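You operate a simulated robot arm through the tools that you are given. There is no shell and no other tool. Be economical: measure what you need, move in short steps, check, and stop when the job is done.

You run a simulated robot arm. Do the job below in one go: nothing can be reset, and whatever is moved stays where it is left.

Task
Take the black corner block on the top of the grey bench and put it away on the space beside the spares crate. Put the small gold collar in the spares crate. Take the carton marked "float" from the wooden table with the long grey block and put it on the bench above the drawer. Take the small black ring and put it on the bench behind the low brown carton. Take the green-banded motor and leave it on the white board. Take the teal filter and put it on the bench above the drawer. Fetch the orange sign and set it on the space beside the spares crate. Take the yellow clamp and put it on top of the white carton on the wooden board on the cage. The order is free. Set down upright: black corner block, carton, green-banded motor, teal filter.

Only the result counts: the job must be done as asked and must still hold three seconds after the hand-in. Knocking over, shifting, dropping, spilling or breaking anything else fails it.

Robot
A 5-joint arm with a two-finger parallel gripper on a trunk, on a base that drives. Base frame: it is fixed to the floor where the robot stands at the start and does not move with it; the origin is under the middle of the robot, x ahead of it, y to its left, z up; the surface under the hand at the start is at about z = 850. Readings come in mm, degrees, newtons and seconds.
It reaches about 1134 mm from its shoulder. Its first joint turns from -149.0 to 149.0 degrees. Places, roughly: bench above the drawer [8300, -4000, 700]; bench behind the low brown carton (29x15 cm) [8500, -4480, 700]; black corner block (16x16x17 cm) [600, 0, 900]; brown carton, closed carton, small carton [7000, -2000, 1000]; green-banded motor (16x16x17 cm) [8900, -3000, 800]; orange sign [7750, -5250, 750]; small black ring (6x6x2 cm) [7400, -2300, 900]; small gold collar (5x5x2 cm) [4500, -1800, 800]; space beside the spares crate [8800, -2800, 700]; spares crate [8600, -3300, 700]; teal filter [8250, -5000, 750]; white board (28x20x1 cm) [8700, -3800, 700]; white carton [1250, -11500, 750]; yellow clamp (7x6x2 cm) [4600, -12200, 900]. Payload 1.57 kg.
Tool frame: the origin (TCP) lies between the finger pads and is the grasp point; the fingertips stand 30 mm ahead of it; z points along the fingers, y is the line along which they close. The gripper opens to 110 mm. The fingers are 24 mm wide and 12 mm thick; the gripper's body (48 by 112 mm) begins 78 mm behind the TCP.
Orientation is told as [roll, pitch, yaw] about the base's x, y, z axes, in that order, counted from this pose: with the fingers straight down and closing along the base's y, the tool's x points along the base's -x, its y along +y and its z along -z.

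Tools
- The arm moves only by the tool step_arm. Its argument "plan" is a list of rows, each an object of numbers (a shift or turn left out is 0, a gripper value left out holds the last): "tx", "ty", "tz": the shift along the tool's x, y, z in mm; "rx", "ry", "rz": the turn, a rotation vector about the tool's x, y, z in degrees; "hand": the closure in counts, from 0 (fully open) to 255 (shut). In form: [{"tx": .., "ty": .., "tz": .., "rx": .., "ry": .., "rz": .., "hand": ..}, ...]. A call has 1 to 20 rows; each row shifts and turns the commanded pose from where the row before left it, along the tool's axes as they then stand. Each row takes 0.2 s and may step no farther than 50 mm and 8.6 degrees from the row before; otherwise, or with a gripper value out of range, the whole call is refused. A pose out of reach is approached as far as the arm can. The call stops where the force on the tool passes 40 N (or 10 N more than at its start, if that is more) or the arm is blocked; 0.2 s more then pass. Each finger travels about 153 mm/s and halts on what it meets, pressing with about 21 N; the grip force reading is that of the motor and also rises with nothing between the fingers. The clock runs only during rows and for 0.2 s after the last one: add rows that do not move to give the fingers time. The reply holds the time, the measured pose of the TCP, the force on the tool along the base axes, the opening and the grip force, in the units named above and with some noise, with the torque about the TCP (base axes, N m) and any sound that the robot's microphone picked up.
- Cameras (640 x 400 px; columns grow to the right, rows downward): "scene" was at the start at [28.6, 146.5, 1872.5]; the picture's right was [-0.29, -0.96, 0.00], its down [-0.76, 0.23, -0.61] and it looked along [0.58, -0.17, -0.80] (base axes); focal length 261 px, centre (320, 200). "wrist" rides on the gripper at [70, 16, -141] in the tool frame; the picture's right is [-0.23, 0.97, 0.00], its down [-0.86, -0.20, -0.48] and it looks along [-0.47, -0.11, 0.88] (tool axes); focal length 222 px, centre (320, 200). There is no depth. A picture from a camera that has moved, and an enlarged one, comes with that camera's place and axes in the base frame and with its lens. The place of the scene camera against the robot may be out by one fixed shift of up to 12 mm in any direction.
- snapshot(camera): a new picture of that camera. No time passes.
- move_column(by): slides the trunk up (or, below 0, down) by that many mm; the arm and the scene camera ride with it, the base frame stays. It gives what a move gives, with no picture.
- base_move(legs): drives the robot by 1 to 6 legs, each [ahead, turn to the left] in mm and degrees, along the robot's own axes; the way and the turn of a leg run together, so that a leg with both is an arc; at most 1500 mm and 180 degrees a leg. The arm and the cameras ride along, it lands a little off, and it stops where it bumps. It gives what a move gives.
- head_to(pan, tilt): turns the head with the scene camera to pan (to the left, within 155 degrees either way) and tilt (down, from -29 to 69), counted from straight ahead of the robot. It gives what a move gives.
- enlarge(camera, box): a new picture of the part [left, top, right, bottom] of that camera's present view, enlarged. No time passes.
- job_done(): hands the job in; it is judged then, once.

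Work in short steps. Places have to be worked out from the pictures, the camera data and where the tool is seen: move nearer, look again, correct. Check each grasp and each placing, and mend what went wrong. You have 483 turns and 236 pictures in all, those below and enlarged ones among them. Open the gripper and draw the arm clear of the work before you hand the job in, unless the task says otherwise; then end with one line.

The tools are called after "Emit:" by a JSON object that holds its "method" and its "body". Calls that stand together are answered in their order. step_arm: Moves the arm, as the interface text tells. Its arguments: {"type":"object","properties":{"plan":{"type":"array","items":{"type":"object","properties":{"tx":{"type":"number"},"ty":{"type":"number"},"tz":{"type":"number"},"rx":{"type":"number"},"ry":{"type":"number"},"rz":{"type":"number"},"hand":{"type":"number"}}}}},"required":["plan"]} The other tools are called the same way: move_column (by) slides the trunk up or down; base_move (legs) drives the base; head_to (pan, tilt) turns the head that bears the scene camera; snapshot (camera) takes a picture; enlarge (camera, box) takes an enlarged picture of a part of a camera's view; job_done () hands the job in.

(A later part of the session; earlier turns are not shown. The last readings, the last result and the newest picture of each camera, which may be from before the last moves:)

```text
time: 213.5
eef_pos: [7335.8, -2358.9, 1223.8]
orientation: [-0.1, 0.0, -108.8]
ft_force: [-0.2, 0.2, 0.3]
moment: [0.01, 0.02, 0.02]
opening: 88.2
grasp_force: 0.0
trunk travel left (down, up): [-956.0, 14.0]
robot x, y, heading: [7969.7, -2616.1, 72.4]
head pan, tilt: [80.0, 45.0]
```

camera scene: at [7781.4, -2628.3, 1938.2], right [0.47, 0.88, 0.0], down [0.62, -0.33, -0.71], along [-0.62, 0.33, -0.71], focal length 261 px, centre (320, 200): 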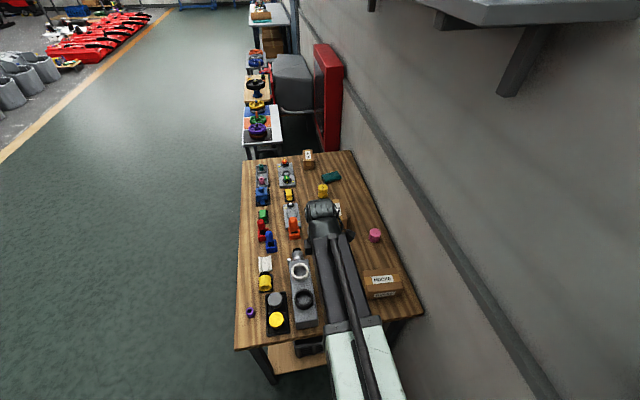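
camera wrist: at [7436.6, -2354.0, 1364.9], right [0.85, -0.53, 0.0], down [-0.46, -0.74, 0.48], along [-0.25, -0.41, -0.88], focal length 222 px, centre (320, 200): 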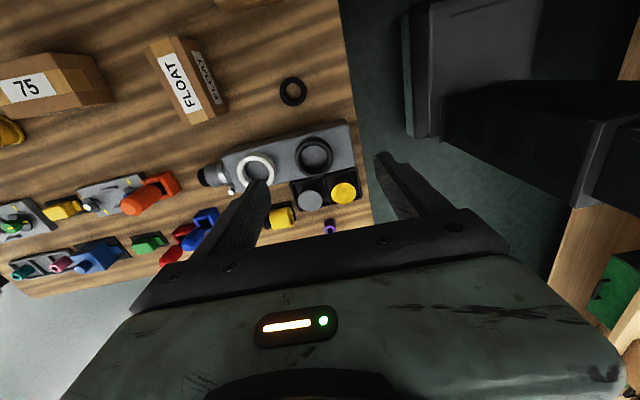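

Emit:
{"method": "step_arm", "body": {"plan": [{"tx": 20.1, "ty": -35.6}, {"tx": 20.1, "ty": -35.6}, {"tx": 20.1, "ty": -35.6}, {"tx": 20.1, "ty": -35.6}, {"rz": -1.9}, {}]}}

Emit:
{"method": "move_column", "body": {"by": -180}}

Emit:
{"method": "snapshot", "body": {"camera": "wrist"}}

```text
time: 214.9
eef_pos: [7226.5, -2237.8, 1222.9]
orientation: [0.0, 0.0, -107.0]
ft_force: [-0.8, 0.7, -0.5]
moment: [0.02, 0.01, 0.02]
opening: 88.5
grasp_force: 0.1
trunk travel left (down, up): [-956.0, 14.0]
robot x, y, heading: [7967.3, -2615.5, 72.3]
head pan, tilt: [80.0, 45.0]
```

```text
time: 216.9
eef_pos: [7226.2, -2239.3, 1043.1]
orientation: [0.0, 0.0, -106.9]
ft_force: [0.4, -0.2, 0.0]
moment: [-0.01, -0.02, 0.0]
opening: 88.4
grasp_force: 0.2
trunk travel left (down, up): [-776.0, 194.0]
robot x, y, heading: [7966.7, -2610.9, 72.3]
head pan, tilt: [80.0, 45.0]
```

```text
169 pictures are left
camera wrist: at [7262.1, -2177.5, 1185.0], right [0.87, -0.5, 0.0], down [-0.44, -0.76, 0.48], along [-0.24, -0.41, -0.88], focal length 222 px, centre (320, 200)
```

wrist: 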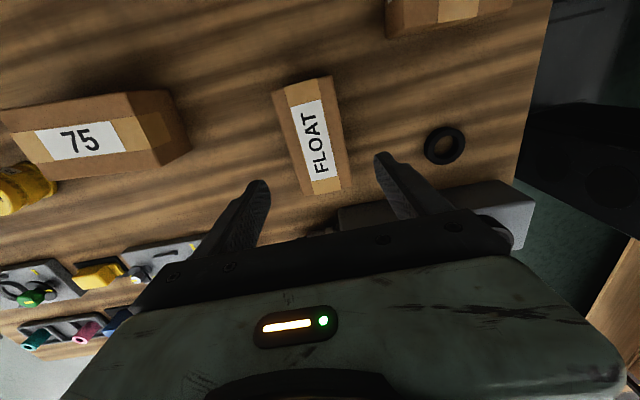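

Emit:
{"method": "enlarge", "body": {"camera": "wrist", "box": [240, 60, 400, 210]}}

```text
2.67 times, centred on (320, 135) of wrist
camera zoom: at [7262.1, -2177.5, 1185.0], right [0.87, -0.5, 0.0], down [-0.44, -0.76, 0.48], along [-0.24, -0.41, -0.88], focal length 592 px, centre (320, 373)
```

zoom: 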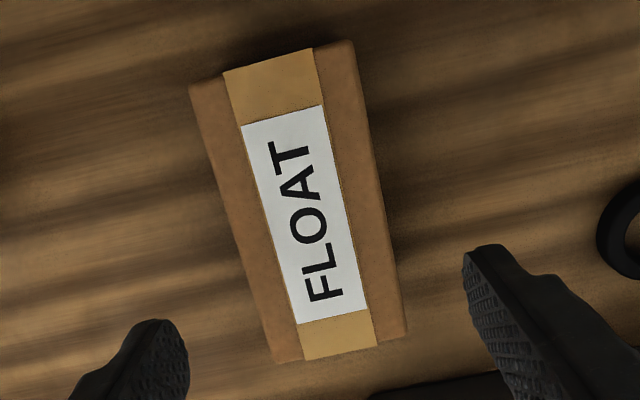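

Aligned. Shift 8 mm, lower to z≈893 and grip across the 65 mm width.

Emit:
{"method": "step_arm", "body": {"plan": [{"tx": 8}, {}]}}

Emit:
{"method": "move_column", "body": {"by": -148}}

Emit:
{"method": "step_arm", "body": {"plan": [{"hand": 255}, {"hand": 255}, {"hand": 255}, {}]}}

Emit:
{"method": "move_column", "body": {"by": 25}}

Emit:
{"method": "snapshot", "body": {"camera": "wrist"}}

```text
time: 217.5
eef_pos: [7228.4, -2231.1, 1044.1]
orientation: [0.0, 0.0, -106.9]
ft_force: [-0.1, -0.9, 0.0]
moment: [0.01, -0.01, 0.01]
opening: 88.6
grasp_force: 0.0
trunk travel left (down, up): [-776.0, 194.0]
robot x, y, heading: [7968.6, -2611.5, 72.1]
head pan, tilt: [80.0, 45.0]
```

```text
time: 219.2
eef_pos: [7229.2, -2231.2, 894.3]
orientation: [0.0, 0.0, -107.0]
ft_force: [-0.8, -0.3, 0.3]
moment: [0.02, 0.0, -0.01]
opening: 88.5
grasp_force: 0.1
trunk travel left (down, up): [-628.0, 342.0]
robot x, y, heading: [7965.6, -2616.3, 72.3]
head pan, tilt: [80.0, 45.0]
```

```text
time: 220.2
eef_pos: [7228.6, -2232.2, 896.7]
orientation: [0.0, -0.1, -107.0]
ft_force: [0.3, 0.1, 0.0]
moment: [0.01, -0.08, 0.05]
opening: 67.7
grasp_force: 21.1
trunk travel left (down, up): [-628.0, 342.0]
robot x, y, heading: [7968.2, -2615.4, 72.2]
head pan, tilt: [80.0, 45.0]
```

```text
time: 221.0
eef_pos: [7227.9, -2231.0, 921.6]
orientation: [0.1, 0.0, -107.0]
ft_force: [0.5, -0.2, -3.1]
moment: [-0.03, -0.02, 0.01]
opening: 67.8
grasp_force: 21.0
trunk travel left (down, up): [-653.0, 317.0]
robot x, y, heading: [7970.4, -2615.2, 72.1]
head pan, tilt: [80.0, 45.0]
```

```text
167 pictures are left
camera wrist: at [7264.2, -2169.9, 1061.7], right [0.87, -0.5, 0.0], down [-0.44, -0.76, 0.48], along [-0.24, -0.41, -0.88], focal length 222 px, centre (320, 200)
```

wrist: 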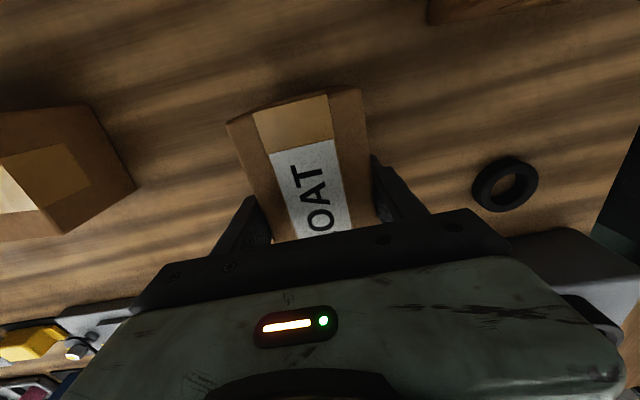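

FLOAT is held. Raise, draw the arm in, reverse out of the gap and turn the base around so that the arm faces the bench.

Emit:
{"method": "move_column", "body": {"by": 300}}

Emit:
{"method": "step_arm", "body": {"plan": [{"tx": -20.1, "ty": 35.6}, {"tx": -20.1, "ty": 35.6}, {"tx": -20.1, "ty": 35.6}, {"tx": -20.1, "ty": 35.6}, {}]}}

Emit:
{"method": "base_move", "body": {"legs": [[-1230, 0], [0, 90], [0, 90]]}}

Emit:
{"method": "head_to", "body": {"pan": 90, "tilt": 45}}

Emit:
{"method": "snapshot", "body": {"camera": "scene"}}

Emit:
{"method": "snapshot", "body": {"camera": "wrist"}}

```text
time: 224.0
eef_pos: [7228.2, -2230.8, 1221.1]
orientation: [0.1, 0.0, -106.9]
ft_force: [0.2, 0.1, -3.2]
moment: [0.04, 0.0, 0.01]
opening: 67.8
grasp_force: 21.6
trunk travel left (down, up): [-953.0, 17.0]
robot x, y, heading: [7969.6, -2615.3, 72.3]
head pan, tilt: [80.0, 45.0]
```

```text
time: 225.2
eef_pos: [7339.8, -2348.7, 1220.2]
orientation: [0.1, -0.1, -106.9]
ft_force: [0.8, 0.5, -3.0]
moment: [-0.01, 0.02, 0.0]
opening: 67.8
grasp_force: 20.9
trunk travel left (down, up): [-953.0, 17.0]
robot x, y, heading: [7967.4, -2616.1, 72.4]
head pan, tilt: [80.0, 45.0]
```

```text
time: 239.0
eef_pos: [8224.7, -4046.9, 1219.0]
orientation: [0.2, -0.2, 73.5]
ft_force: [-0.4, -0.8, -2.3]
moment: [0.03, 0.01, -0.01]
opening: 67.6
grasp_force: 21.2
trunk travel left (down, up): [-953.0, 17.0]
robot x, y, heading: [7665.7, -3806.4, -108.2]
head pan, tilt: [80.0, 45.0]
```

```text
time: 239.7
eef_pos: [8226.8, -4046.5, 1219.6]
orientation: [0.0, 0.0, 73.4]
ft_force: [1.6, -1.1, -3.1]
moment: [0.03, 0.08, 0.02]
opening: 67.8
grasp_force: 21.2
trunk travel left (down, up): [-953.0, 17.0]
robot x, y, heading: [7666.3, -3809.7, -108.1]
head pan, tilt: [90.0, 45.0]
```

```text
166 pictures are left
camera scene: at [7920.8, -3852.2, 1934.8], right [-0.31, -0.95, 0.0], down [-0.67, 0.22, -0.71], along [0.67, -0.22, -0.71], focal length 261 px, centre (320, 200)
```

scene: 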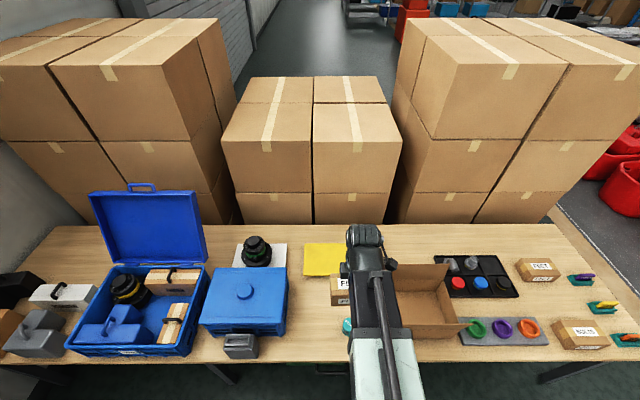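

```text
165 pictures are left
camera wrist: at [8191.0, -4110.6, 1361.0], right [-0.87, 0.49, 0.0], down [0.43, 0.76, 0.48], along [0.24, 0.42, -0.88], focal length 222 px, centre (320, 200)
```

wrist: 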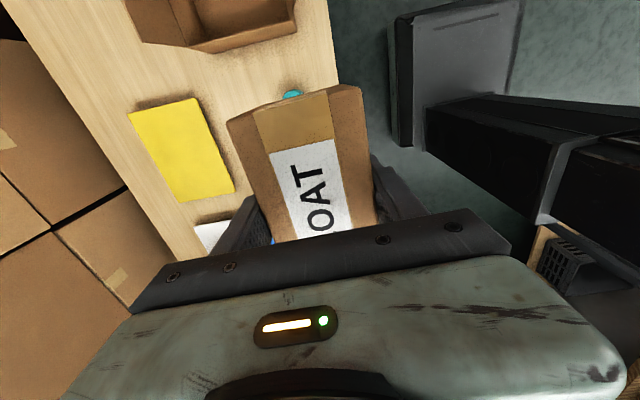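

Target for the carton: between toolbox (right edge at offset ≈1109) and filter; I move there and lower.

Emit:
{"method": "step_arm", "body": {"plan": [{"tx": -36, "ty": -34.4}, {"tx": -36, "ty": -34.4}, {"tx": -36, "ty": -34.4}, {}]}}

Emit:
{"method": "move_column", "body": {"by": -400}}

Emit:
{"method": "snapshot", "body": {"camera": "wrist"}}

Emit:
{"method": "enlarge", "body": {"camera": "scene", "box": [180, 180, 500, 380]}}

```text
time: 240.7
eef_pos: [8353.6, -3970.5, 1221.1]
orientation: [0.0, 0.1, 73.5]
ft_force: [0.2, -0.2, -3.6]
moment: [-0.05, 0.01, -0.04]
opening: 68.0
grasp_force: 20.9
trunk travel left (down, up): [-953.0, 17.0]
robot x, y, heading: [7666.0, -3808.4, -108.3]
head pan, tilt: [90.0, 45.0]
```

```text
time: 244.6
eef_pos: [8352.8, -3970.6, 820.7]
orientation: [0.0, 0.0, 73.6]
ft_force: [0.1, -0.1, -2.7]
moment: [-0.02, -0.06, -0.01]
opening: 68.0
grasp_force: 20.9
trunk travel left (down, up): [-553.0, 417.0]
robot x, y, heading: [7662.5, -3804.1, -108.1]
head pan, tilt: [90.0, 45.0]
```

```text
164 pictures are left
camera wrist: at [8317.7, -4034.2, 961.8], right [-0.87, 0.49, 0.0], down [0.43, 0.76, 0.48], along [0.24, 0.42, -0.88], focal length 222 px, centre (320, 200)
```

wrist: 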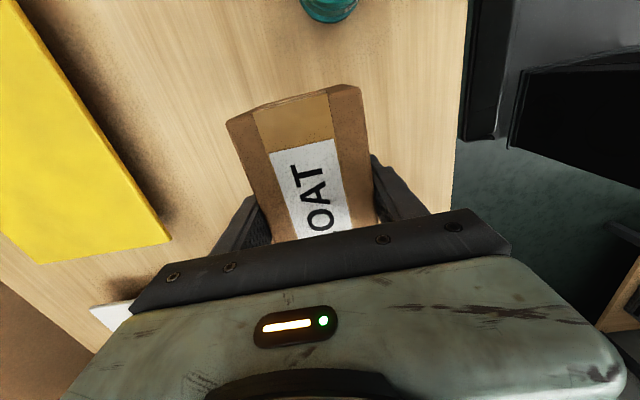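

```text
2.00 times, centred on (340, 280) of scene
camera zoom: at [7918.7, -3850.9, 1535.2], right [-0.31, -0.95, 0.0], down [-0.67, 0.22, -0.71], along [0.67, -0.22, -0.71], focal length 522 px, centre (280, 40)
```

zoom: 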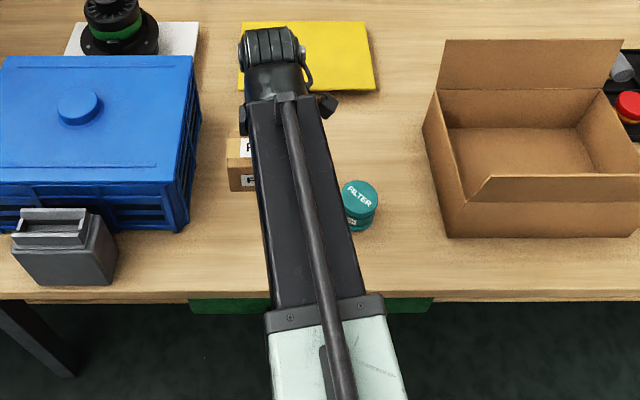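

Both fit above the drawer. Lower to contact.

Emit:
{"method": "move_column", "body": {"by": -80}}

Emit:
{"method": "move_column", "body": {"by": -6}}

```text
time: 245.7
eef_pos: [8351.3, -3971.3, 740.4]
orientation: [-0.1, 0.1, 73.5]
ft_force: [-2.3, 0.0, 2.4]
moment: [0.01, -0.06, 0.0]
opening: 67.9
grasp_force: 21.0
trunk travel left (down, up): [-473.0, 497.0]
robot x, y, heading: [7666.0, -3805.9, -108.1]
head pan, tilt: [90.0, 45.0]
```

```text
time: 246.1
eef_pos: [8352.9, -3970.8, 739.6]
orientation: [-0.1, 0.0, 73.5]
ft_force: [-0.1, 0.2, 27.5]
moment: [0.32, 0.93, 0.0]
opening: 67.7
grasp_force: 21.0
trunk travel left (down, up): [-471.0, 499.0]
robot x, y, heading: [7664.4, -3806.0, -108.2]
head pan, tilt: [90.0, 45.0]
stopped: the force on the tool passed its limit at 56 N (the readings are from after the stop); the commanded pose is now the measured one
```

Seated at z≈740. Open and rise.

Emit:
{"method": "move_column", "body": {"by": 1}}

Emit:
{"method": "step_arm", "body": {"plan": [{"hand": 180}, {"hand": 120}, {"hand": 50}, {}]}}

Emit:
{"method": "move_column", "body": {"by": 300}}

Emit:
{"method": "snapshot", "body": {"camera": "wrist"}}

```text
time: 246.6
eef_pos: [8353.2, -3971.0, 738.8]
orientation: [-0.1, -0.1, 73.5]
ft_force: [-6.3, 1.7, 11.4]
moment: [0.31, 0.55, 0.06]
opening: 67.8
grasp_force: 20.7
trunk travel left (down, up): [-472.0, 498.0]
robot x, y, heading: [7662.8, -3806.8, -108.1]
head pan, tilt: [90.0, 45.0]
```

```text
time: 247.6
eef_pos: [8354.1, -3971.1, 739.4]
orientation: [0.0, 0.0, 73.5]
ft_force: [0.1, -0.3, -0.1]
moment: [-0.03, -0.05, 0.0]
opening: 88.3
grasp_force: 0.1
trunk travel left (down, up): [-472.0, 498.0]
robot x, y, heading: [7665.4, -3804.4, -108.1]
head pan, tilt: [90.0, 45.0]
```

```text
time: 250.6
eef_pos: [8354.3, -3971.3, 1038.5]
orientation: [-0.1, -0.1, 73.5]
ft_force: [0.9, 0.1, 1.0]
moment: [-0.03, -0.03, -0.02]
opening: 88.3
grasp_force: 0.1
trunk travel left (down, up): [-772.0, 198.0]
robot x, y, heading: [7666.0, -3802.9, -108.3]
head pan, tilt: [90.0, 45.0]
```

```text
162 pictures are left
camera wrist: at [8318.1, -4034.3, 1180.5], right [-0.87, 0.49, 0.0], down [0.43, 0.76, 0.48], along [0.24, 0.42, -0.88], focal length 222 px, centre (320, 200)
```

wrist: 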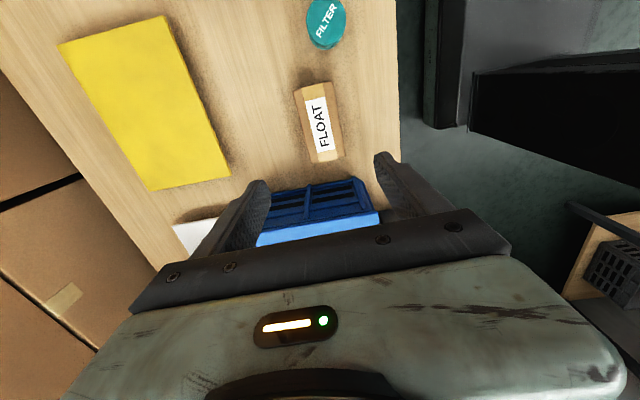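

Carton placed. Next, the orange sign at the right end: drive forward along the bench.

Emit:
{"method": "base_move", "body": {"legs": [[1220, 0]]}}

Emit:
{"method": "snapshot", "body": {"camera": "wrist"}}

Emit:
{"method": "snapshot", "body": {"camera": "scene"}}

```text
time: 256.8
eef_pos: [7969.3, -5137.8, 1039.1]
orientation: [0.0, 0.0, 73.3]
ft_force: [0.2, -0.4, -0.2]
moment: [-0.01, 0.0, 0.01]
opening: 88.6
grasp_force: 0.1
trunk travel left (down, up): [-772.0, 198.0]
robot x, y, heading: [7279.4, -4975.7, -108.5]
head pan, tilt: [90.0, 45.0]
```

```text
161 pictures are left
camera wrist: at [7932.9, -5201.5, 1180.6], right [-0.87, 0.5, 0.0], down [0.43, 0.76, 0.48], along [0.24, 0.42, -0.88], focal length 222 px, centre (320, 200)
```

wrist: 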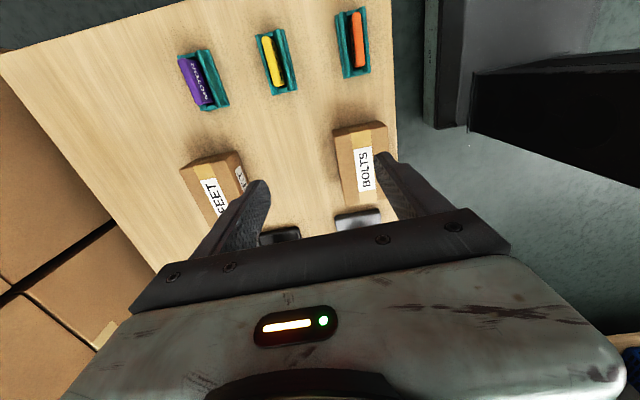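

```text
160 pictures are left
camera scene: at [7533.8, -5017.0, 1753.9], right [-0.31, -0.95, 0.0], down [-0.67, 0.22, -0.71], along [0.67, -0.22, -0.71], focal length 261 px, centre (320, 200)
```

scene: 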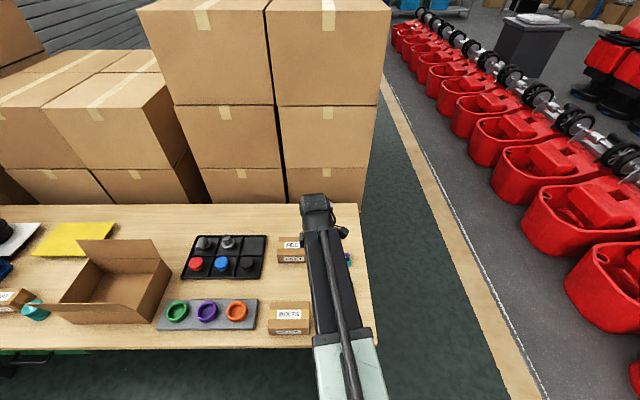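

Sign near (7852,-5214). Move above it and zoom in.

Emit:
{"method": "step_arm", "body": {"plan": [{"tx": 35.5, "ty": 30.1}, {"tx": 35.5, "ty": 30.1}, {"tx": 35.5, "ty": 30.1}, {}]}}

Emit:
{"method": "move_column", "body": {"by": -120}}

Emit:
{"method": "enlarge", "body": {"camera": "wrist", "box": [220, 60, 460, 210]}}

Emit:
{"method": "enlarge", "body": {"camera": "scene", "box": [270, 220, 430, 340]}}

```text
time: 257.8
eef_pos: [7850.5, -5215.9, 1038.5]
orientation: [-0.1, 0.0, 73.4]
ft_force: [-0.2, -0.6, -1.3]
moment: [-0.03, 0.0, 0.01]
opening: 88.6
grasp_force: 0.1
trunk travel left (down, up): [-772.0, 198.0]
robot x, y, heading: [7278.8, -4972.8, -108.3]
head pan, tilt: [90.0, 45.0]
```

```text
time: 259.3
eef_pos: [7851.5, -5215.4, 919.1]
orientation: [-0.1, 0.0, 73.4]
ft_force: [-0.7, -0.3, -0.5]
moment: [0.01, 0.01, -0.02]
opening: 88.3
grasp_force: 0.0
trunk travel left (down, up): [-652.0, 318.0]
robot x, y, heading: [7278.9, -4976.6, -108.5]
head pan, tilt: [90.0, 45.0]
```

```text
2.67 times, centred on (340, 135) of wrist
camera zoom: at [7815.6, -5278.3, 1060.7], right [-0.87, 0.5, 0.0], down [0.43, 0.76, 0.48], along [0.24, 0.42, -0.88], focal length 592 px, centre (267, 373)
```

zoom: 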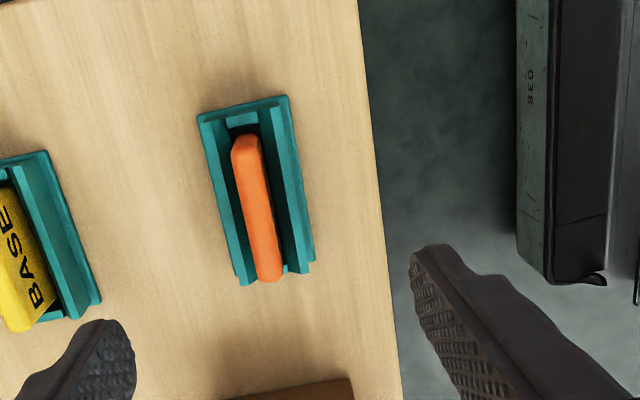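

```text
3.33 times, centred on (350, 280) of scene
camera zoom: at [7533.7, -5016.9, 1633.9], right [-0.31, -0.95, 0.0], down [-0.67, 0.22, -0.71], along [0.67, -0.22, -0.71], focal length 871 px, centre (220, -67)
```

zoom: 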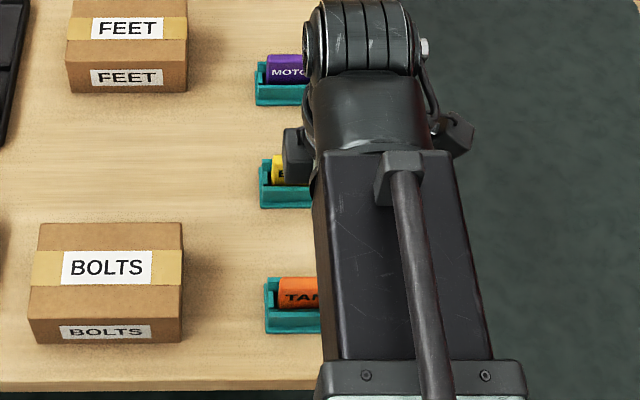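

The orange plate stands in a slotted teal holder; top edge centre (7857,-5217), z≈757, direction ≈69°. I turn the tool 4°, narrow the fingers and lower.

Emit:
{"method": "step_arm", "body": {"plan": [{"ty": -5.8, "rz": 4, "hand": 140}, {}, {}]}}

Emit:
{"method": "move_column", "body": {"by": -110}}

Emit:
{"method": "enlarge", "body": {"camera": "wrist", "box": [220, 90, 460, 240]}}

```text
time: 260.1
eef_pos: [7856.4, -5216.9, 919.1]
orientation: [0.0, 0.0, 69.4]
ft_force: [0.1, -0.5, -0.6]
moment: [-0.02, 0.02, 0.03]
opening: 49.4
grasp_force: 0.0
trunk travel left (down, up): [-652.0, 318.0]
robot x, y, heading: [7281.1, -4975.3, -108.4]
head pan, tilt: [90.0, 45.0]
```

```text
time: 261.5
eef_pos: [7856.4, -5217.4, 809.9]
orientation: [-0.1, 0.0, 69.5]
ft_force: [0.5, -0.2, 0.4]
moment: [-0.02, -0.02, 0.02]
opening: 49.5
grasp_force: 0.0
trunk travel left (down, up): [-542.0, 428.0]
robot x, y, heading: [7281.5, -4969.6, -108.1]
head pan, tilt: [90.0, 45.0]
```

```text
2.67 times, centred on (340, 165) of wrist
camera zoom: at [7816.7, -5277.1, 950.7], right [-0.83, 0.56, 0.0], down [0.49, 0.73, 0.48], along [0.27, 0.4, -0.88], focal length 592 px, centre (267, 293)
```

zoom: 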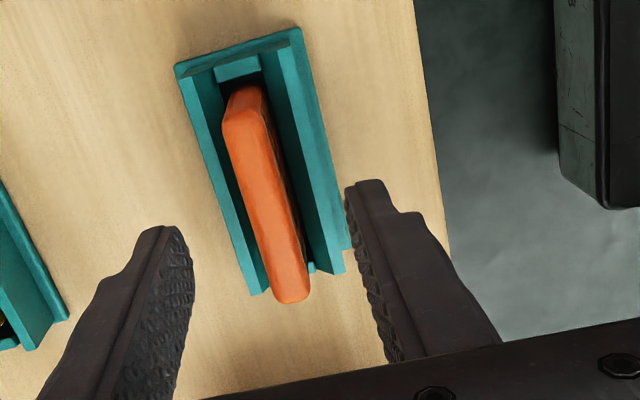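

Aligned. Lower to z≈752 and close.

Emit:
{"method": "move_column", "body": {"by": -57}}

Emit:
{"method": "step_arm", "body": {"plan": [{"hand": 255}, {"hand": 255}, {"hand": 255}, {}]}}

Emit:
{"method": "snapshot", "body": {"camera": "wrist"}}

```text
time: 262.5
eef_pos: [7857.4, -5216.9, 751.5]
orientation: [-0.1, 0.0, 69.3]
ft_force: [-0.2, -0.3, 0.0]
moment: [0.0, -0.02, -0.04]
opening: 49.5
grasp_force: 0.1
trunk travel left (down, up): [-485.0, 485.0]
robot x, y, heading: [7283.1, -4973.2, -108.2]
head pan, tilt: [90.0, 45.0]
```

```text
time: 263.5
eef_pos: [7856.6, -5215.8, 752.0]
orientation: [0.0, -0.1, 69.4]
ft_force: [-12.7, 4.3, -11.6]
moment: [0.3, 0.44, 1.37]
opening: 42.0
grasp_force: 44.9
trunk travel left (down, up): [-485.0, 485.0]
robot x, y, heading: [7278.8, -4968.5, -108.4]
head pan, tilt: [90.0, 45.0]
```

```text
156 pictures are left
camera wrist: at [7816.4, -5277.0, 893.6], right [-0.83, 0.55, 0.0], down [0.49, 0.73, 0.48], along [0.27, 0.4, -0.88], focal length 222 px, centre (320, 200)
```

wrist: 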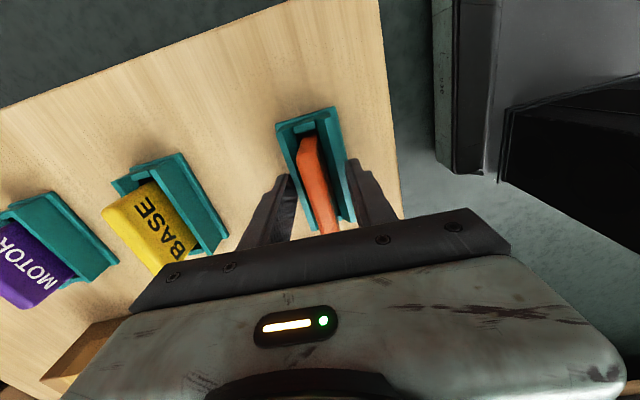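

The fingers closed on the holder's walls (42 mm). Open, rise 18 mm, and close higher on the plate only.

Emit:
{"method": "step_arm", "body": {"plan": [{"hand": 140}, {"hand": 140}, {}]}}

Emit:
{"method": "move_column", "body": {"by": 18}}

Emit:
{"method": "enlarge", "body": {"camera": "wrist", "box": [220, 90, 460, 240]}}

```text
time: 264.3
eef_pos: [7857.7, -5217.3, 752.9]
orientation: [-0.1, 0.0, 69.4]
ft_force: [-0.1, -0.1, -0.2]
moment: [-0.03, 0.01, -0.02]
opening: 49.4
grasp_force: 0.0
trunk travel left (down, up): [-485.0, 485.0]
robot x, y, heading: [7279.2, -4973.6, -108.2]
head pan, tilt: [90.0, 45.0]
```

```text
time: 265.0
eef_pos: [7856.8, -5215.5, 769.1]
orientation: [0.0, 0.0, 69.4]
ft_force: [-0.3, -0.7, -0.6]
moment: [-0.01, 0.02, 0.0]
opening: 49.7
grasp_force: 0.0
trunk travel left (down, up): [-503.0, 467.0]
robot x, y, heading: [7275.9, -4974.3, -108.4]
head pan, tilt: [90.0, 45.0]
```

```text
2.67 times, centred on (340, 165) of wrist
camera zoom: at [7816.8, -5277.1, 911.7], right [-0.83, 0.56, 0.0], down [0.49, 0.73, 0.48], along [0.27, 0.4, -0.88], focal length 592 px, centre (267, 293)
```

zoom: 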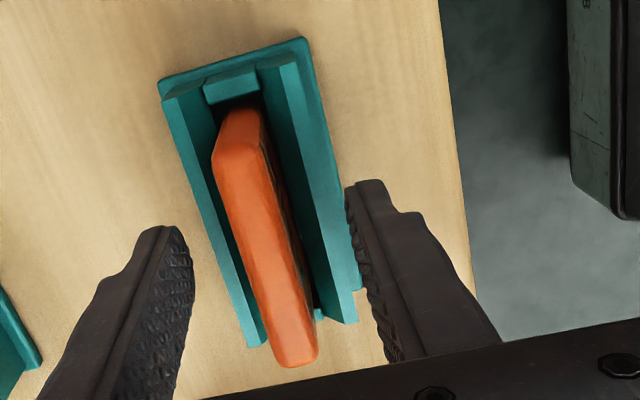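

Emit:
{"method": "step_arm", "body": {"plan": [{"hand": 180}, {"hand": 210}, {"hand": 235}, {"hand": 255}, {}]}}

Emit:
{"method": "snapshot", "body": {"camera": "wrist"}}

```text
time: 266.2
eef_pos: [7856.6, -5215.9, 768.8]
orientation: [-0.1, 0.0, 69.4]
ft_force: [-5.0, 2.8, -0.3]
moment: [0.09, 0.24, 0.2]
opening: 13.1
grasp_force: 21.2
trunk travel left (down, up): [-503.0, 467.0]
robot x, y, heading: [7279.6, -4969.7, -108.6]
head pan, tilt: [90.0, 45.0]
```

```text
154 pictures are left
camera wrist: at [7816.5, -5276.9, 911.8], right [-0.83, 0.56, 0.0], down [0.49, 0.73, 0.48], along [0.27, 0.4, -0.88], focal length 222 px, centre (320, 200)
```

wrist: 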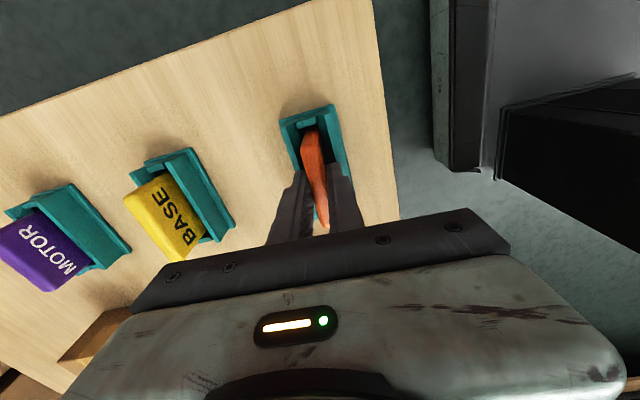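

Gripped the plate (13 mm). Lift out slowly and check the holder stays.

Emit:
{"method": "move_column", "body": {"by": 25}}

Emit:
{"method": "move_column", "body": {"by": 60}}

Emit:
{"method": "snapshot", "body": {"camera": "wrist"}}

```text
time: 266.9
eef_pos: [7856.8, -5216.4, 795.2]
orientation: [-0.1, 0.0, 69.4]
ft_force: [-0.4, 0.5, -0.5]
moment: [-0.01, -0.01, -0.03]
opening: 13.3
grasp_force: 21.0
trunk travel left (down, up): [-528.0, 442.0]
robot x, y, heading: [7279.3, -4976.8, -108.2]
head pan, tilt: [90.0, 45.0]
```

```text
time: 267.9
eef_pos: [7857.5, -5216.8, 855.0]
orientation: [-0.1, -0.1, 69.5]
ft_force: [0.7, -0.7, -0.4]
moment: [0.0, 0.02, 0.03]
opening: 13.1
grasp_force: 20.7
trunk travel left (down, up): [-588.0, 382.0]
robot x, y, heading: [7280.1, -4969.7, -108.3]
head pan, tilt: [90.0, 45.0]
```

```text
153 pictures are left
camera wrist: at [7816.8, -5277.1, 996.6], right [-0.83, 0.56, 0.0], down [0.49, 0.73, 0.48], along [0.27, 0.4, -0.88], focal length 222 px, centre (320, 200)
```

wrist: 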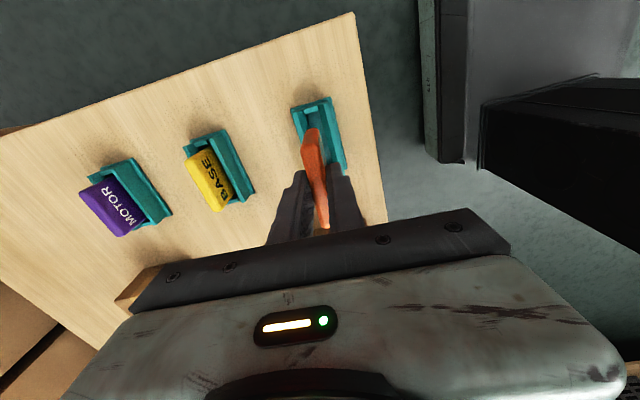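

The sign is free and the holder stays. Raise, then reverse along the bench into the gap, moving ~100 mm nearer to it.

Emit:
{"method": "move_column", "body": {"by": 330}}

Emit:
{"method": "base_move", "body": {"legs": [[0, -2], [-1400, 0], [-1020, 0], [0, 2.3]]}}

Emit:
{"method": "snapshot", "body": {"camera": "scene"}}

Emit:
{"method": "snapshot", "body": {"camera": "wrist"}}

```text
time: 271.1
eef_pos: [7856.9, -5215.9, 1183.7]
orientation: [-0.1, 0.0, 69.4]
ft_force: [-0.7, 0.4, -0.1]
moment: [-0.01, 0.0, 0.0]
opening: 13.3
grasp_force: 21.0
trunk travel left (down, up): [-918.0, 52.0]
robot x, y, heading: [7281.2, -4973.8, -108.3]
head pan, tilt: [90.0, 45.0]
```

```text
time: 283.7
eef_pos: [8690.4, -2953.4, 1184.8]
orientation: [0.0, 0.0, 70.2]
ft_force: [-0.9, 0.2, -1.8]
moment: [-0.03, -0.01, -0.02]
opening: 13.3
grasp_force: 21.3
trunk travel left (down, up): [-918.0, 52.0]
robot x, y, heading: [8109.7, -2715.8, -107.8]
head pan, tilt: [90.0, 45.0]
```

```text
152 pictures are left
camera scene: at [8362.8, -2757.2, 1899.9], right [-0.31, -0.95, 0.0], down [-0.67, 0.22, -0.71], along [0.67, -0.22, -0.71], focal length 261 px, centre (320, 200)
```

scene: 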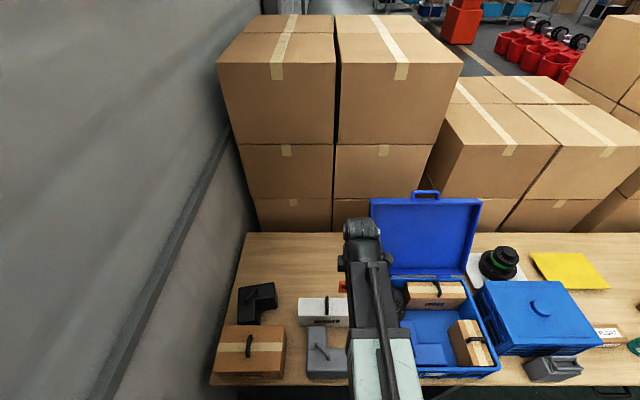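

```text
151 pictures are left
camera wrist: at [8651.5, -3012.5, 1326.6], right [-0.84, 0.54, 0.0], down [0.48, 0.74, 0.48], along [0.26, 0.4, -0.88], focal length 222 px, centre (320, 200)
```

wrist: 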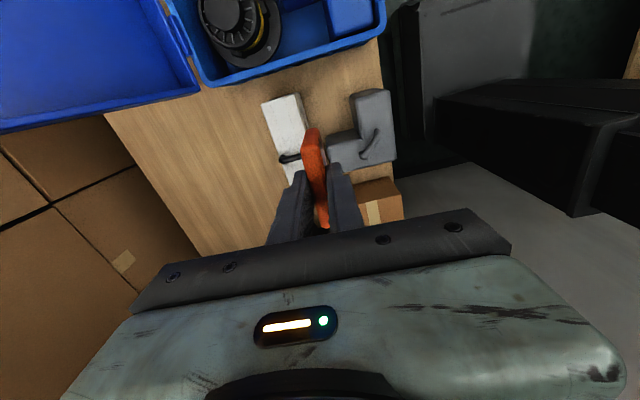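

Standing well. The RUBBER carton's rear is at ~9287 along the bench; I place the sign just behind it, at (8873,-2947).

Emit:
{"method": "step_arm", "body": {"plan": [{"tx": -17, "ty": -42.5}, {"tx": -17, "ty": -42.5}, {"tx": -17, "ty": -42.5}, {"tx": -17, "ty": -42.5}, {}]}}

Emit:
{"method": "move_column", "body": {"by": -320}}

Emit:
{"method": "snapshot", "body": {"camera": "wrist"}}

Emit:
{"method": "snapshot", "body": {"camera": "scene"}}

```text
time: 284.9
eef_pos: [8874.2, -2944.4, 1185.7]
orientation: [-0.2, 0.0, 70.1]
ft_force: [-0.1, -0.5, -1.7]
moment: [0.01, 0.02, 0.04]
opening: 13.0
grasp_force: 20.9
trunk travel left (down, up): [-918.0, 52.0]
robot x, y, heading: [8108.1, -2716.1, -108.0]
head pan, tilt: [90.0, 45.0]
```

```text
time: 288.1
eef_pos: [8875.3, -2944.9, 865.7]
orientation: [-0.1, 0.0, 70.1]
ft_force: [-1.1, -0.7, 0.5]
moment: [0.01, 0.02, 0.06]
opening: 13.3
grasp_force: 20.8
trunk travel left (down, up): [-598.0, 372.0]
robot x, y, heading: [8106.9, -2714.0, -107.9]
head pan, tilt: [90.0, 45.0]
```

```text
150 pictures are left
camera wrist: at [8835.0, -3005.6, 1006.6], right [-0.84, 0.54, 0.0], down [0.48, 0.74, 0.48], along [0.26, 0.4, -0.88], focal length 222 px, centre (320, 200)
```

wrist: 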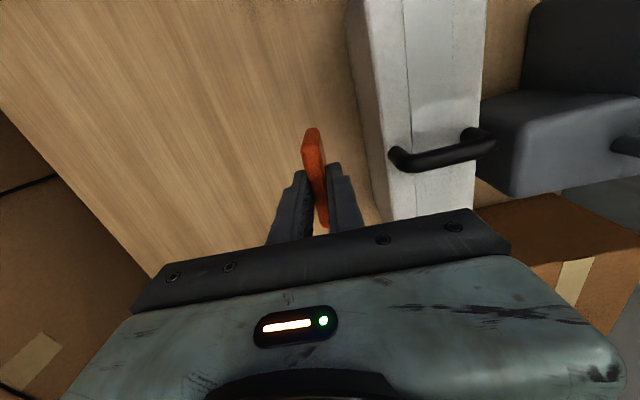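

```text
149 pictures are left
camera scene: at [8362.9, -2757.0, 1579.9], right [-0.31, -0.95, 0.0], down [-0.67, 0.22, -0.71], along [0.67, -0.22, -0.71], focal length 261 px, centre (320, 200)
```

scene: 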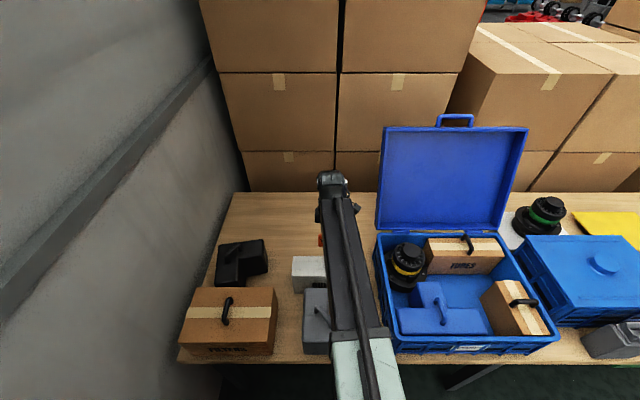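

Clear. Lower the sign toward the bench.

Emit:
{"method": "move_column", "body": {"by": -85}}

Emit:
{"method": "move_column", "body": {"by": -10}}

```text
time: 289.3
eef_pos: [8873.5, -2945.0, 779.7]
orientation: [-0.1, 0.0, 70.3]
ft_force: [-0.2, 0.0, 0.3]
moment: [-0.03, 0.0, 0.0]
opening: 13.2
grasp_force: 20.9
trunk travel left (down, up): [-513.0, 457.0]
robot x, y, heading: [8108.4, -2718.7, -107.9]
head pan, tilt: [90.0, 45.0]
```

```text
time: 289.8
eef_pos: [8873.9, -2945.1, 770.1]
orientation: [-0.1, 0.0, 70.2]
ft_force: [0.2, -0.5, 0.0]
moment: [-0.01, -0.01, 0.0]
opening: 13.3
grasp_force: 20.7
trunk travel left (down, up): [-503.0, 467.0]
robot x, y, heading: [8108.6, -2714.2, -107.7]
head pan, tilt: [90.0, 45.0]
```

Emit:
{"method": "move_column", "body": {"by": -5}}

Emit:
{"method": "move_column", "body": {"by": -5}}

Emit:
{"method": "move_column", "body": {"by": -5}}

```text
time: 290.4
eef_pos: [8874.6, -2945.1, 764.3]
orientation: [-0.1, 0.0, 70.2]
ft_force: [0.5, -0.8, -0.7]
moment: [0.02, 0.02, 0.0]
opening: 12.9
grasp_force: 21.1
trunk travel left (down, up): [-498.0, 472.0]
robot x, y, heading: [8111.3, -2717.1, -108.1]
head pan, tilt: [90.0, 45.0]
```

```text
time: 290.9
eef_pos: [8873.0, -2944.4, 760.4]
orientation: [0.0, 0.1, 70.2]
ft_force: [-1.4, 0.6, 5.5]
moment: [0.02, 0.06, 0.0]
opening: 13.0
grasp_force: 20.8
trunk travel left (down, up): [-493.0, 477.0]
robot x, y, heading: [8107.0, -2714.7, -107.8]
head pan, tilt: [90.0, 45.0]
```

```text
time: 291.4
eef_pos: [8874.9, -2945.2, 757.1]
orientation: [-0.3, 0.0, 70.2]
ft_force: [-1.4, -0.4, 6.4]
moment: [0.01, 0.11, 0.01]
opening: 13.4
grasp_force: 20.9
trunk travel left (down, up): [-489.0, 481.0]
robot x, y, heading: [8114.0, -2715.2, -108.1]
head pan, tilt: [90.0, 45.0]
stopped: the force on the tool passed its limit at 45 N (the readings are from after the stop); the commanded pose is now the measured one
```

Contact. Open gently and rise.

Emit:
{"method": "step_arm", "body": {"plan": [{"hand": 235}, {"hand": 225}, {"hand": 200}, {"hand": 170}, {"hand": 150}, {}]}}

Emit:
{"method": "move_column", "body": {"by": 120}}

Emit:
{"method": "snapshot", "body": {"camera": "wrist"}}

```text
time: 292.8
eef_pos: [8873.3, -2945.0, 756.1]
orientation: [-0.3, 0.0, 70.1]
ft_force: [0.1, -0.3, 0.6]
moment: [0.02, -0.01, 0.02]
opening: 45.1
grasp_force: 0.1
trunk travel left (down, up): [-489.0, 481.0]
robot x, y, heading: [8109.5, -2712.0, -107.8]
head pan, tilt: [90.0, 45.0]
```

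```text
time: 294.3
eef_pos: [8875.4, -2944.9, 876.1]
orientation: [-0.3, 0.1, 70.2]
ft_force: [0.4, 0.6, 0.1]
moment: [0.03, 0.02, -0.02]
opening: 45.3
grasp_force: 0.1
trunk travel left (down, up): [-609.0, 361.0]
robot x, y, heading: [8107.6, -2714.5, -107.6]
head pan, tilt: [90.0, 45.0]
```

```text
148 pictures are left
camera wrist: at [8835.5, -3005.7, 1017.8], right [-0.84, 0.54, 0.0], down [0.48, 0.74, 0.48], along [0.26, 0.4, -0.88], focal length 222 px, centre (320, 200)
```

wrist: 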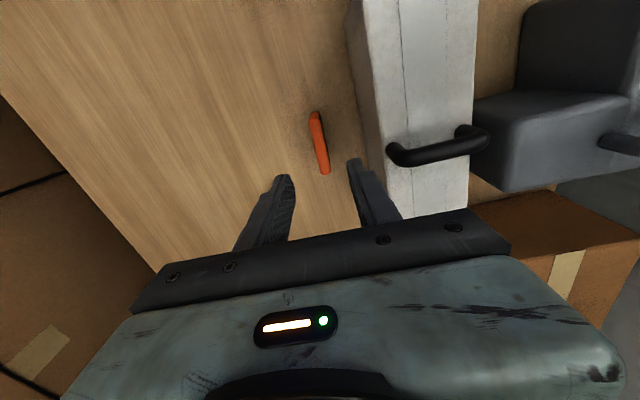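

The sign stands behind the RUBBER carton. Now the small ring: raise, retract and swing the arm through the open side to the wooden table.

Emit:
{"method": "move_column", "body": {"by": 310}}

Emit:
{"method": "step_arm", "body": {"plan": [{"ty": 45, "tx": 2.4, "hand": 100}, {"ty": 45, "tx": 2.4}, {"ty": 45, "tx": 2.4}, {"ty": 45, "tx": 2.4}]}}

Emit:
{"method": "step_arm", "body": {"plan": [{"tx": 48.7, "ty": -0.7, "rz": 4.5}, {"tx": 48.7, "ty": -0.7, "rz": 4.5}, {"tx": 48.7, "ty": -0.7, "rz": 4.5}, {"tx": 48.7, "ty": -0.7, "rz": 4.5}, {"tx": 48.7, "ty": -0.7, "rz": 4.5}, {"tx": 48.7, "ty": -0.7, "rz": 4.5}, {"tx": 48.7, "ty": -0.7, "rz": 4.5}, {"tx": 48.7, "ty": -0.7, "rz": 4.5}, {"tx": 48.7, "ty": -0.7, "rz": 4.5}, {"tx": 48.7, "ty": -0.7, "rz": 4.5}, {"tx": 48.7, "ty": -0.7, "rz": 4.5}, {"tx": 48.7, "ty": -0.7, "rz": 4.5}, {"tx": 48.7, "ty": -0.7, "rz": 4.5}, {"tx": 48.7, "ty": -0.7, "rz": 4.5}, {"tx": 48.7, "ty": -0.7, "rz": 4.5}, {"tx": 48.7, "ty": -0.7, "rz": 4.5}, {"tx": 48.7, "ty": -0.7, "rz": 4.5}, {"tx": 48.7, "ty": -0.7, "rz": 4.5}, {"tx": 48.7, "ty": -0.7, "rz": 4.5}, {"tx": 48.7, "ty": -0.7, "rz": 4.5}]}}

Emit:
{"method": "step_arm", "body": {"plan": [{"tx": 48.7, "ty": -0.7, "rz": 4.5}, {"tx": 48.7, "ty": -0.7, "rz": 4.5}, {"tx": 48.7, "ty": -0.7, "rz": 4.5}, {"tx": 48.7, "ty": -0.7, "rz": 4.5}, {"tx": 48.7, "ty": -0.7, "rz": 4.5}, {"tx": 48.7, "ty": -0.7, "rz": 4.5}, {"tx": 48.7, "ty": -0.7, "rz": 4.5}, {"tx": 48.7, "ty": -0.7, "rz": 4.5}, {"tx": 48.7, "ty": -0.7, "rz": 4.5}, {"tx": 48.7, "ty": -0.7, "rz": 4.5}, {"tx": 48.7, "ty": -0.7, "rz": 4.5}, {"tx": 48.7, "ty": -0.7, "rz": 4.5}, {"tx": 48.7, "ty": -0.7, "rz": 4.5}, {"tx": 48.7, "ty": -0.7, "rz": 4.5}, {"tx": 48.7, "ty": -0.7, "rz": 4.5}, {"tx": 48.7, "ty": -0.7, "rz": 4.5}, {"tx": 48.7, "ty": -0.7, "rz": 4.5}, {"tx": 48.7, "ty": -0.7, "rz": 4.5}, {"tx": 48.7, "ty": -0.7, "rz": 4.5}, {"tx": 48.7, "ty": -0.7, "rz": 4.5}]}}

Emit:
{"method": "snapshot", "body": {"camera": "wrist"}}

```text
time: 297.4
eef_pos: [8875.0, -2945.3, 1186.3]
orientation: [-0.3, 0.0, 70.2]
ft_force: [-0.6, 0.4, 0.5]
moment: [0.02, 0.02, -0.01]
opening: 45.4
grasp_force: 0.0
trunk travel left (down, up): [-919.0, 51.0]
robot x, y, heading: [8111.8, -2714.6, -108.1]
head pan, tilt: [90.0, 45.0]
```

```text
time: 298.4
eef_pos: [8702.3, -2892.2, 1187.5]
orientation: [-0.3, 0.1, 70.2]
ft_force: [0.5, -0.3, -0.1]
moment: [0.04, -0.02, -0.01]
opening: 67.1
grasp_force: 0.1
trunk travel left (down, up): [-919.0, 51.0]
robot x, y, heading: [8107.4, -2714.0, -107.8]
head pan, tilt: [90.0, 45.0]
```

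```text
time: 302.6
eef_pos: [7928.7, -3308.2, 1185.9]
orientation: [0.1, -0.2, -19.8]
ft_force: [-0.9, 0.0, 0.3]
moment: [-0.01, 0.0, 0.01]
opening: 67.1
grasp_force: 0.1
out of reach, approached as far as the arm can: row 14
trunk travel left (down, up): [-919.0, 51.0]
robot x, y, heading: [8107.7, -2715.9, -108.0]
head pan, tilt: [90.0, 45.0]
```

```text
time: 306.8
eef_pos: [7515.7, -2535.4, 1185.8]
orientation: [0.3, 0.0, -109.9]
ft_force: [0.1, 0.8, -0.3]
moment: [0.02, -0.02, 0.02]
opening: 67.1
grasp_force: 0.0
out of reach, approached as far as the arm can: row 15
trunk travel left (down, up): [-919.0, 51.0]
robot x, y, heading: [8106.6, -2717.0, -107.7]
head pan, tilt: [90.0, 45.0]
```

```text
147 pictures are left
camera wrist: at [7554.3, -2475.0, 1328.1], right [0.84, -0.55, 0.0], down [-0.48, -0.74, 0.48], along [-0.26, -0.4, -0.88], focal length 222 px, centre (320, 200)
```

wrist: 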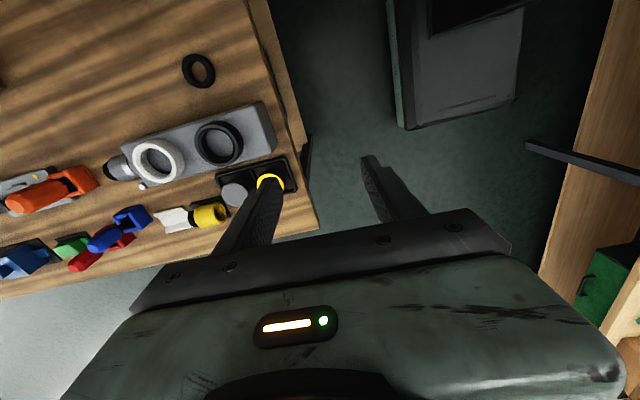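

Ring at about (7378,-2341). Move above and lower partly, then look.

Emit:
{"method": "step_arm", "body": {"plan": [{"tx": 27.1, "ty": -39.1, "hand": 75, "rx": 0.3}, {"tx": 27.1, "ty": -39.1}, {"tx": 27.1, "ty": -39.1}, {"tx": 27.1, "ty": -39.1}, {"tx": 27.1, "ty": -39.1}, {}]}}

Emit:
{"method": "move_column", "body": {"by": -200}}

Emit:
{"method": "enlarge", "body": {"camera": "wrist", "box": [220, 40, 460, 240]}}

```text
time: 308.2
eef_pos: [7375.4, -2341.4, 1186.2]
orientation: [-0.1, 0.1, -109.8]
ft_force: [0.1, 0.1, 0.9]
moment: [0.0, -0.01, 0.0]
opening: 77.7
grasp_force: 0.1
trunk travel left (down, up): [-919.0, 51.0]
robot x, y, heading: [8110.4, -2712.6, -107.9]
head pan, tilt: [90.0, 45.0]
```

```text
time: 310.3
eef_pos: [7375.5, -2343.0, 986.2]
orientation: [0.0, 0.0, -109.9]
ft_force: [0.6, -0.2, 0.1]
moment: [0.01, -0.02, -0.03]
opening: 77.7
grasp_force: 0.1
trunk travel left (down, up): [-719.0, 251.0]
robot x, y, heading: [8109.3, -2715.4, -108.1]
head pan, tilt: [90.0, 45.0]
```

```text
2.00 times, centred on (340, 140) of wrist
camera zoom: at [7415.2, -2282.9, 1128.0], right [0.84, -0.54, 0.0], down [-0.48, -0.74, 0.48], along [-0.26, -0.4, -0.88], focal length 444 px, centre (280, 320)
```

zoom: 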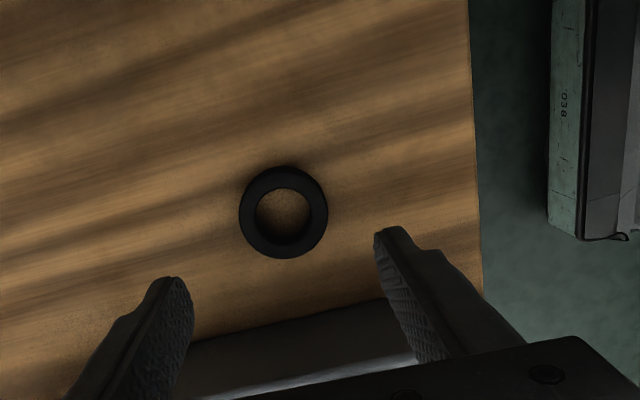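

Ring centred within 4 mm. Adjust and lower to z≈886.

Emit:
{"method": "step_arm", "body": {"plan": [{"tx": 2.2, "ty": 3}, {}]}}

Emit:
{"method": "move_column", "body": {"by": -98}}

Emit:
{"method": "move_column", "body": {"by": -4}}

```text
time: 310.9
eef_pos: [7379.3, -2341.3, 986.2]
orientation: [0.0, 0.0, -109.8]
ft_force: [0.8, 0.3, 0.5]
moment: [0.0, -0.03, -0.01]
opening: 78.0
grasp_force: 0.0
trunk travel left (down, up): [-719.0, 251.0]
robot x, y, heading: [8106.9, -2717.2, -108.1]
head pan, tilt: [90.0, 45.0]
```

```text
time: 312.2
eef_pos: [7379.8, -2340.6, 888.5]
orientation: [-0.1, 0.0, -109.8]
ft_force: [-0.1, 0.1, -1.1]
moment: [0.0, -0.01, -0.01]
opening: 77.6
grasp_force: 0.1
trunk travel left (down, up): [-621.0, 349.0]
robot x, y, heading: [8109.2, -2715.0, -107.7]
head pan, tilt: [90.0, 45.0]
```

```text
time: 312.8
eef_pos: [7380.4, -2341.2, 884.0]
orientation: [0.0, 0.0, -109.8]
ft_force: [-0.3, 0.4, 0.5]
moment: [0.02, 0.0, -0.01]
opening: 77.7
grasp_force: 0.0
trunk travel left (down, up): [-617.0, 353.0]
robot x, y, heading: [8108.0, -2717.0, -108.1]
head pan, tilt: [90.0, 45.0]
```

Emit:
{"method": "step_arm", "body": {"plan": [{"hand": 150}, {"hand": 200}, {"hand": 255}, {}, {}]}}

Emit:
{"method": "move_column", "body": {"by": 60}}

Emit:
{"method": "snapshot", "body": {"camera": "wrist"}}

```text
time: 314.0
eef_pos: [7379.1, -2341.7, 883.7]
orientation: [-0.1, 0.0, -109.8]
ft_force: [-0.8, -0.3, 0.1]
moment: [0.01, 0.02, 0.03]
opening: 53.1
grasp_force: 20.8
trunk travel left (down, up): [-617.0, 353.0]
robot x, y, heading: [8106.9, -2714.1, -107.9]
head pan, tilt: [90.0, 45.0]
```

```text
time: 315.0
eef_pos: [7381.0, -2340.4, 943.5]
orientation: [0.0, 0.0, -109.9]
ft_force: [-0.1, -0.4, -0.5]
moment: [0.04, 0.0, 0.0]
opening: 53.1
grasp_force: 20.7
trunk travel left (down, up): [-677.0, 293.0]
robot x, y, heading: [8111.4, -2716.4, -108.0]
head pan, tilt: [90.0, 45.0]
```

```text
145 pictures are left
camera wrist: at [7418.7, -2281.8, 1085.9], right [0.84, -0.54, 0.0], down [-0.48, -0.74, 0.48], along [-0.26, -0.4, -0.88], focal length 222 px, centre (320, 200)
```

wrist: 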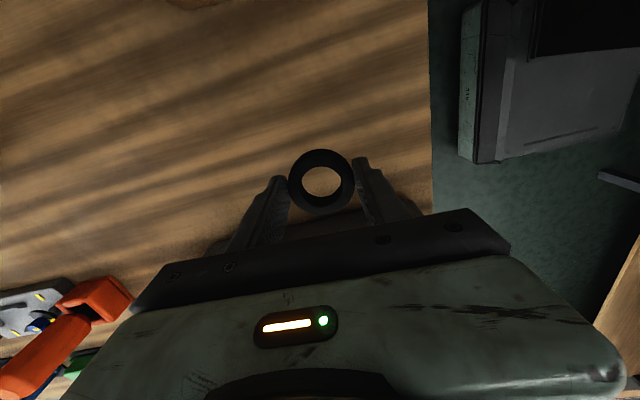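

The ring is held. Raise, draw in, drive out to the brown box's position, and swing the arm back toward the bench.

Emit:
{"method": "move_column", "body": {"by": 245}}

Emit:
{"method": "step_arm", "body": {"plan": [{"tx": -27.1, "ty": 39.1}, {"tx": -27.1, "ty": 39.1}, {"tx": -27.1, "ty": 39.1}, {"tx": -27.1, "ty": 39.1}, {"tx": -27.1, "ty": 39.1}]}}

Emit:
{"method": "base_move", "body": {"legs": [[800, 0], [760, 0]]}}

Emit:
{"method": "step_arm", "body": {"plan": [{"tx": -48.5, "ty": -1.5, "rz": -4.5}, {"tx": -48.5, "ty": -1.5, "rz": -4.5}, {"tx": -48.5, "ty": -1.5, "rz": -4.5}, {"tx": -48.5, "ty": -1.5, "rz": -4.5}, {"tx": -48.5, "ty": -1.5, "rz": -4.5}, {"tx": -48.5, "ty": -1.5, "rz": -4.5}, {"tx": -48.5, "ty": -1.5, "rz": -4.5}, {"tx": -48.5, "ty": -1.5, "rz": -4.5}, {"tx": -48.5, "ty": -1.5, "rz": -4.5}, {"tx": -48.5, "ty": -1.5, "rz": -4.5}, {"tx": -48.5, "ty": -1.5, "rz": -4.5}, {"tx": -48.5, "ty": -1.5, "rz": -4.5}, {"tx": -48.5, "ty": -1.5, "rz": -4.5}, {"tx": -48.5, "ty": -1.5, "rz": -4.5}, {"tx": -48.5, "ty": -1.5, "rz": -4.5}, {"tx": -48.5, "ty": -1.5, "rz": -4.5}, {"tx": -48.5, "ty": -1.5, "rz": -4.5}, {"tx": -48.5, "ty": -1.5, "rz": -4.5}, {"tx": -48.5, "ty": -1.5, "rz": -4.5}, {"tx": -48.5, "ty": -1.5, "rz": -4.5}]}}

```text
time: 317.5
eef_pos: [7379.5, -2340.8, 1189.0]
orientation: [0.0, 0.1, -109.8]
ft_force: [-0.7, -0.9, 0.1]
moment: [0.05, 0.0, 0.0]
opening: 52.7
grasp_force: 21.3
trunk travel left (down, up): [-922.0, 48.0]
robot x, y, heading: [8107.2, -2714.6, -107.8]
head pan, tilt: [90.0, 45.0]
```

```text
time: 318.7
eef_pos: [7517.0, -2536.1, 1187.7]
orientation: [-0.1, 0.0, -109.9]
ft_force: [0.3, 0.2, -0.5]
moment: [-0.02, 0.02, 0.0]
opening: 53.2
grasp_force: 20.7
trunk travel left (down, up): [-922.0, 48.0]
robot x, y, heading: [8107.5, -2712.0, -108.0]
head pan, tilt: [90.0, 45.0]
```

```text
time: 326.7
eef_pos: [7042.8, -4014.6, 1189.8]
orientation: [-0.1, -0.1, -109.7]
ft_force: [-0.1, -0.8, -0.7]
moment: [0.0, -0.01, 0.0]
opening: 53.2
grasp_force: 20.5
trunk travel left (down, up): [-922.0, 48.0]
robot x, y, heading: [7632.0, -4191.2, -107.9]
head pan, tilt: [90.0, 45.0]
```

```text
time: 330.9
eef_pos: [7359.0, -4828.6, 1189.1]
orientation: [0.0, 0.2, -19.7]
ft_force: [-0.2, -0.5, -1.3]
moment: [-0.02, 0.0, 0.02]
opening: 53.2
grasp_force: 21.0
trunk travel left (down, up): [-922.0, 48.0]
robot x, y, heading: [7635.4, -4190.6, -107.9]
head pan, tilt: [90.0, 45.0]
```

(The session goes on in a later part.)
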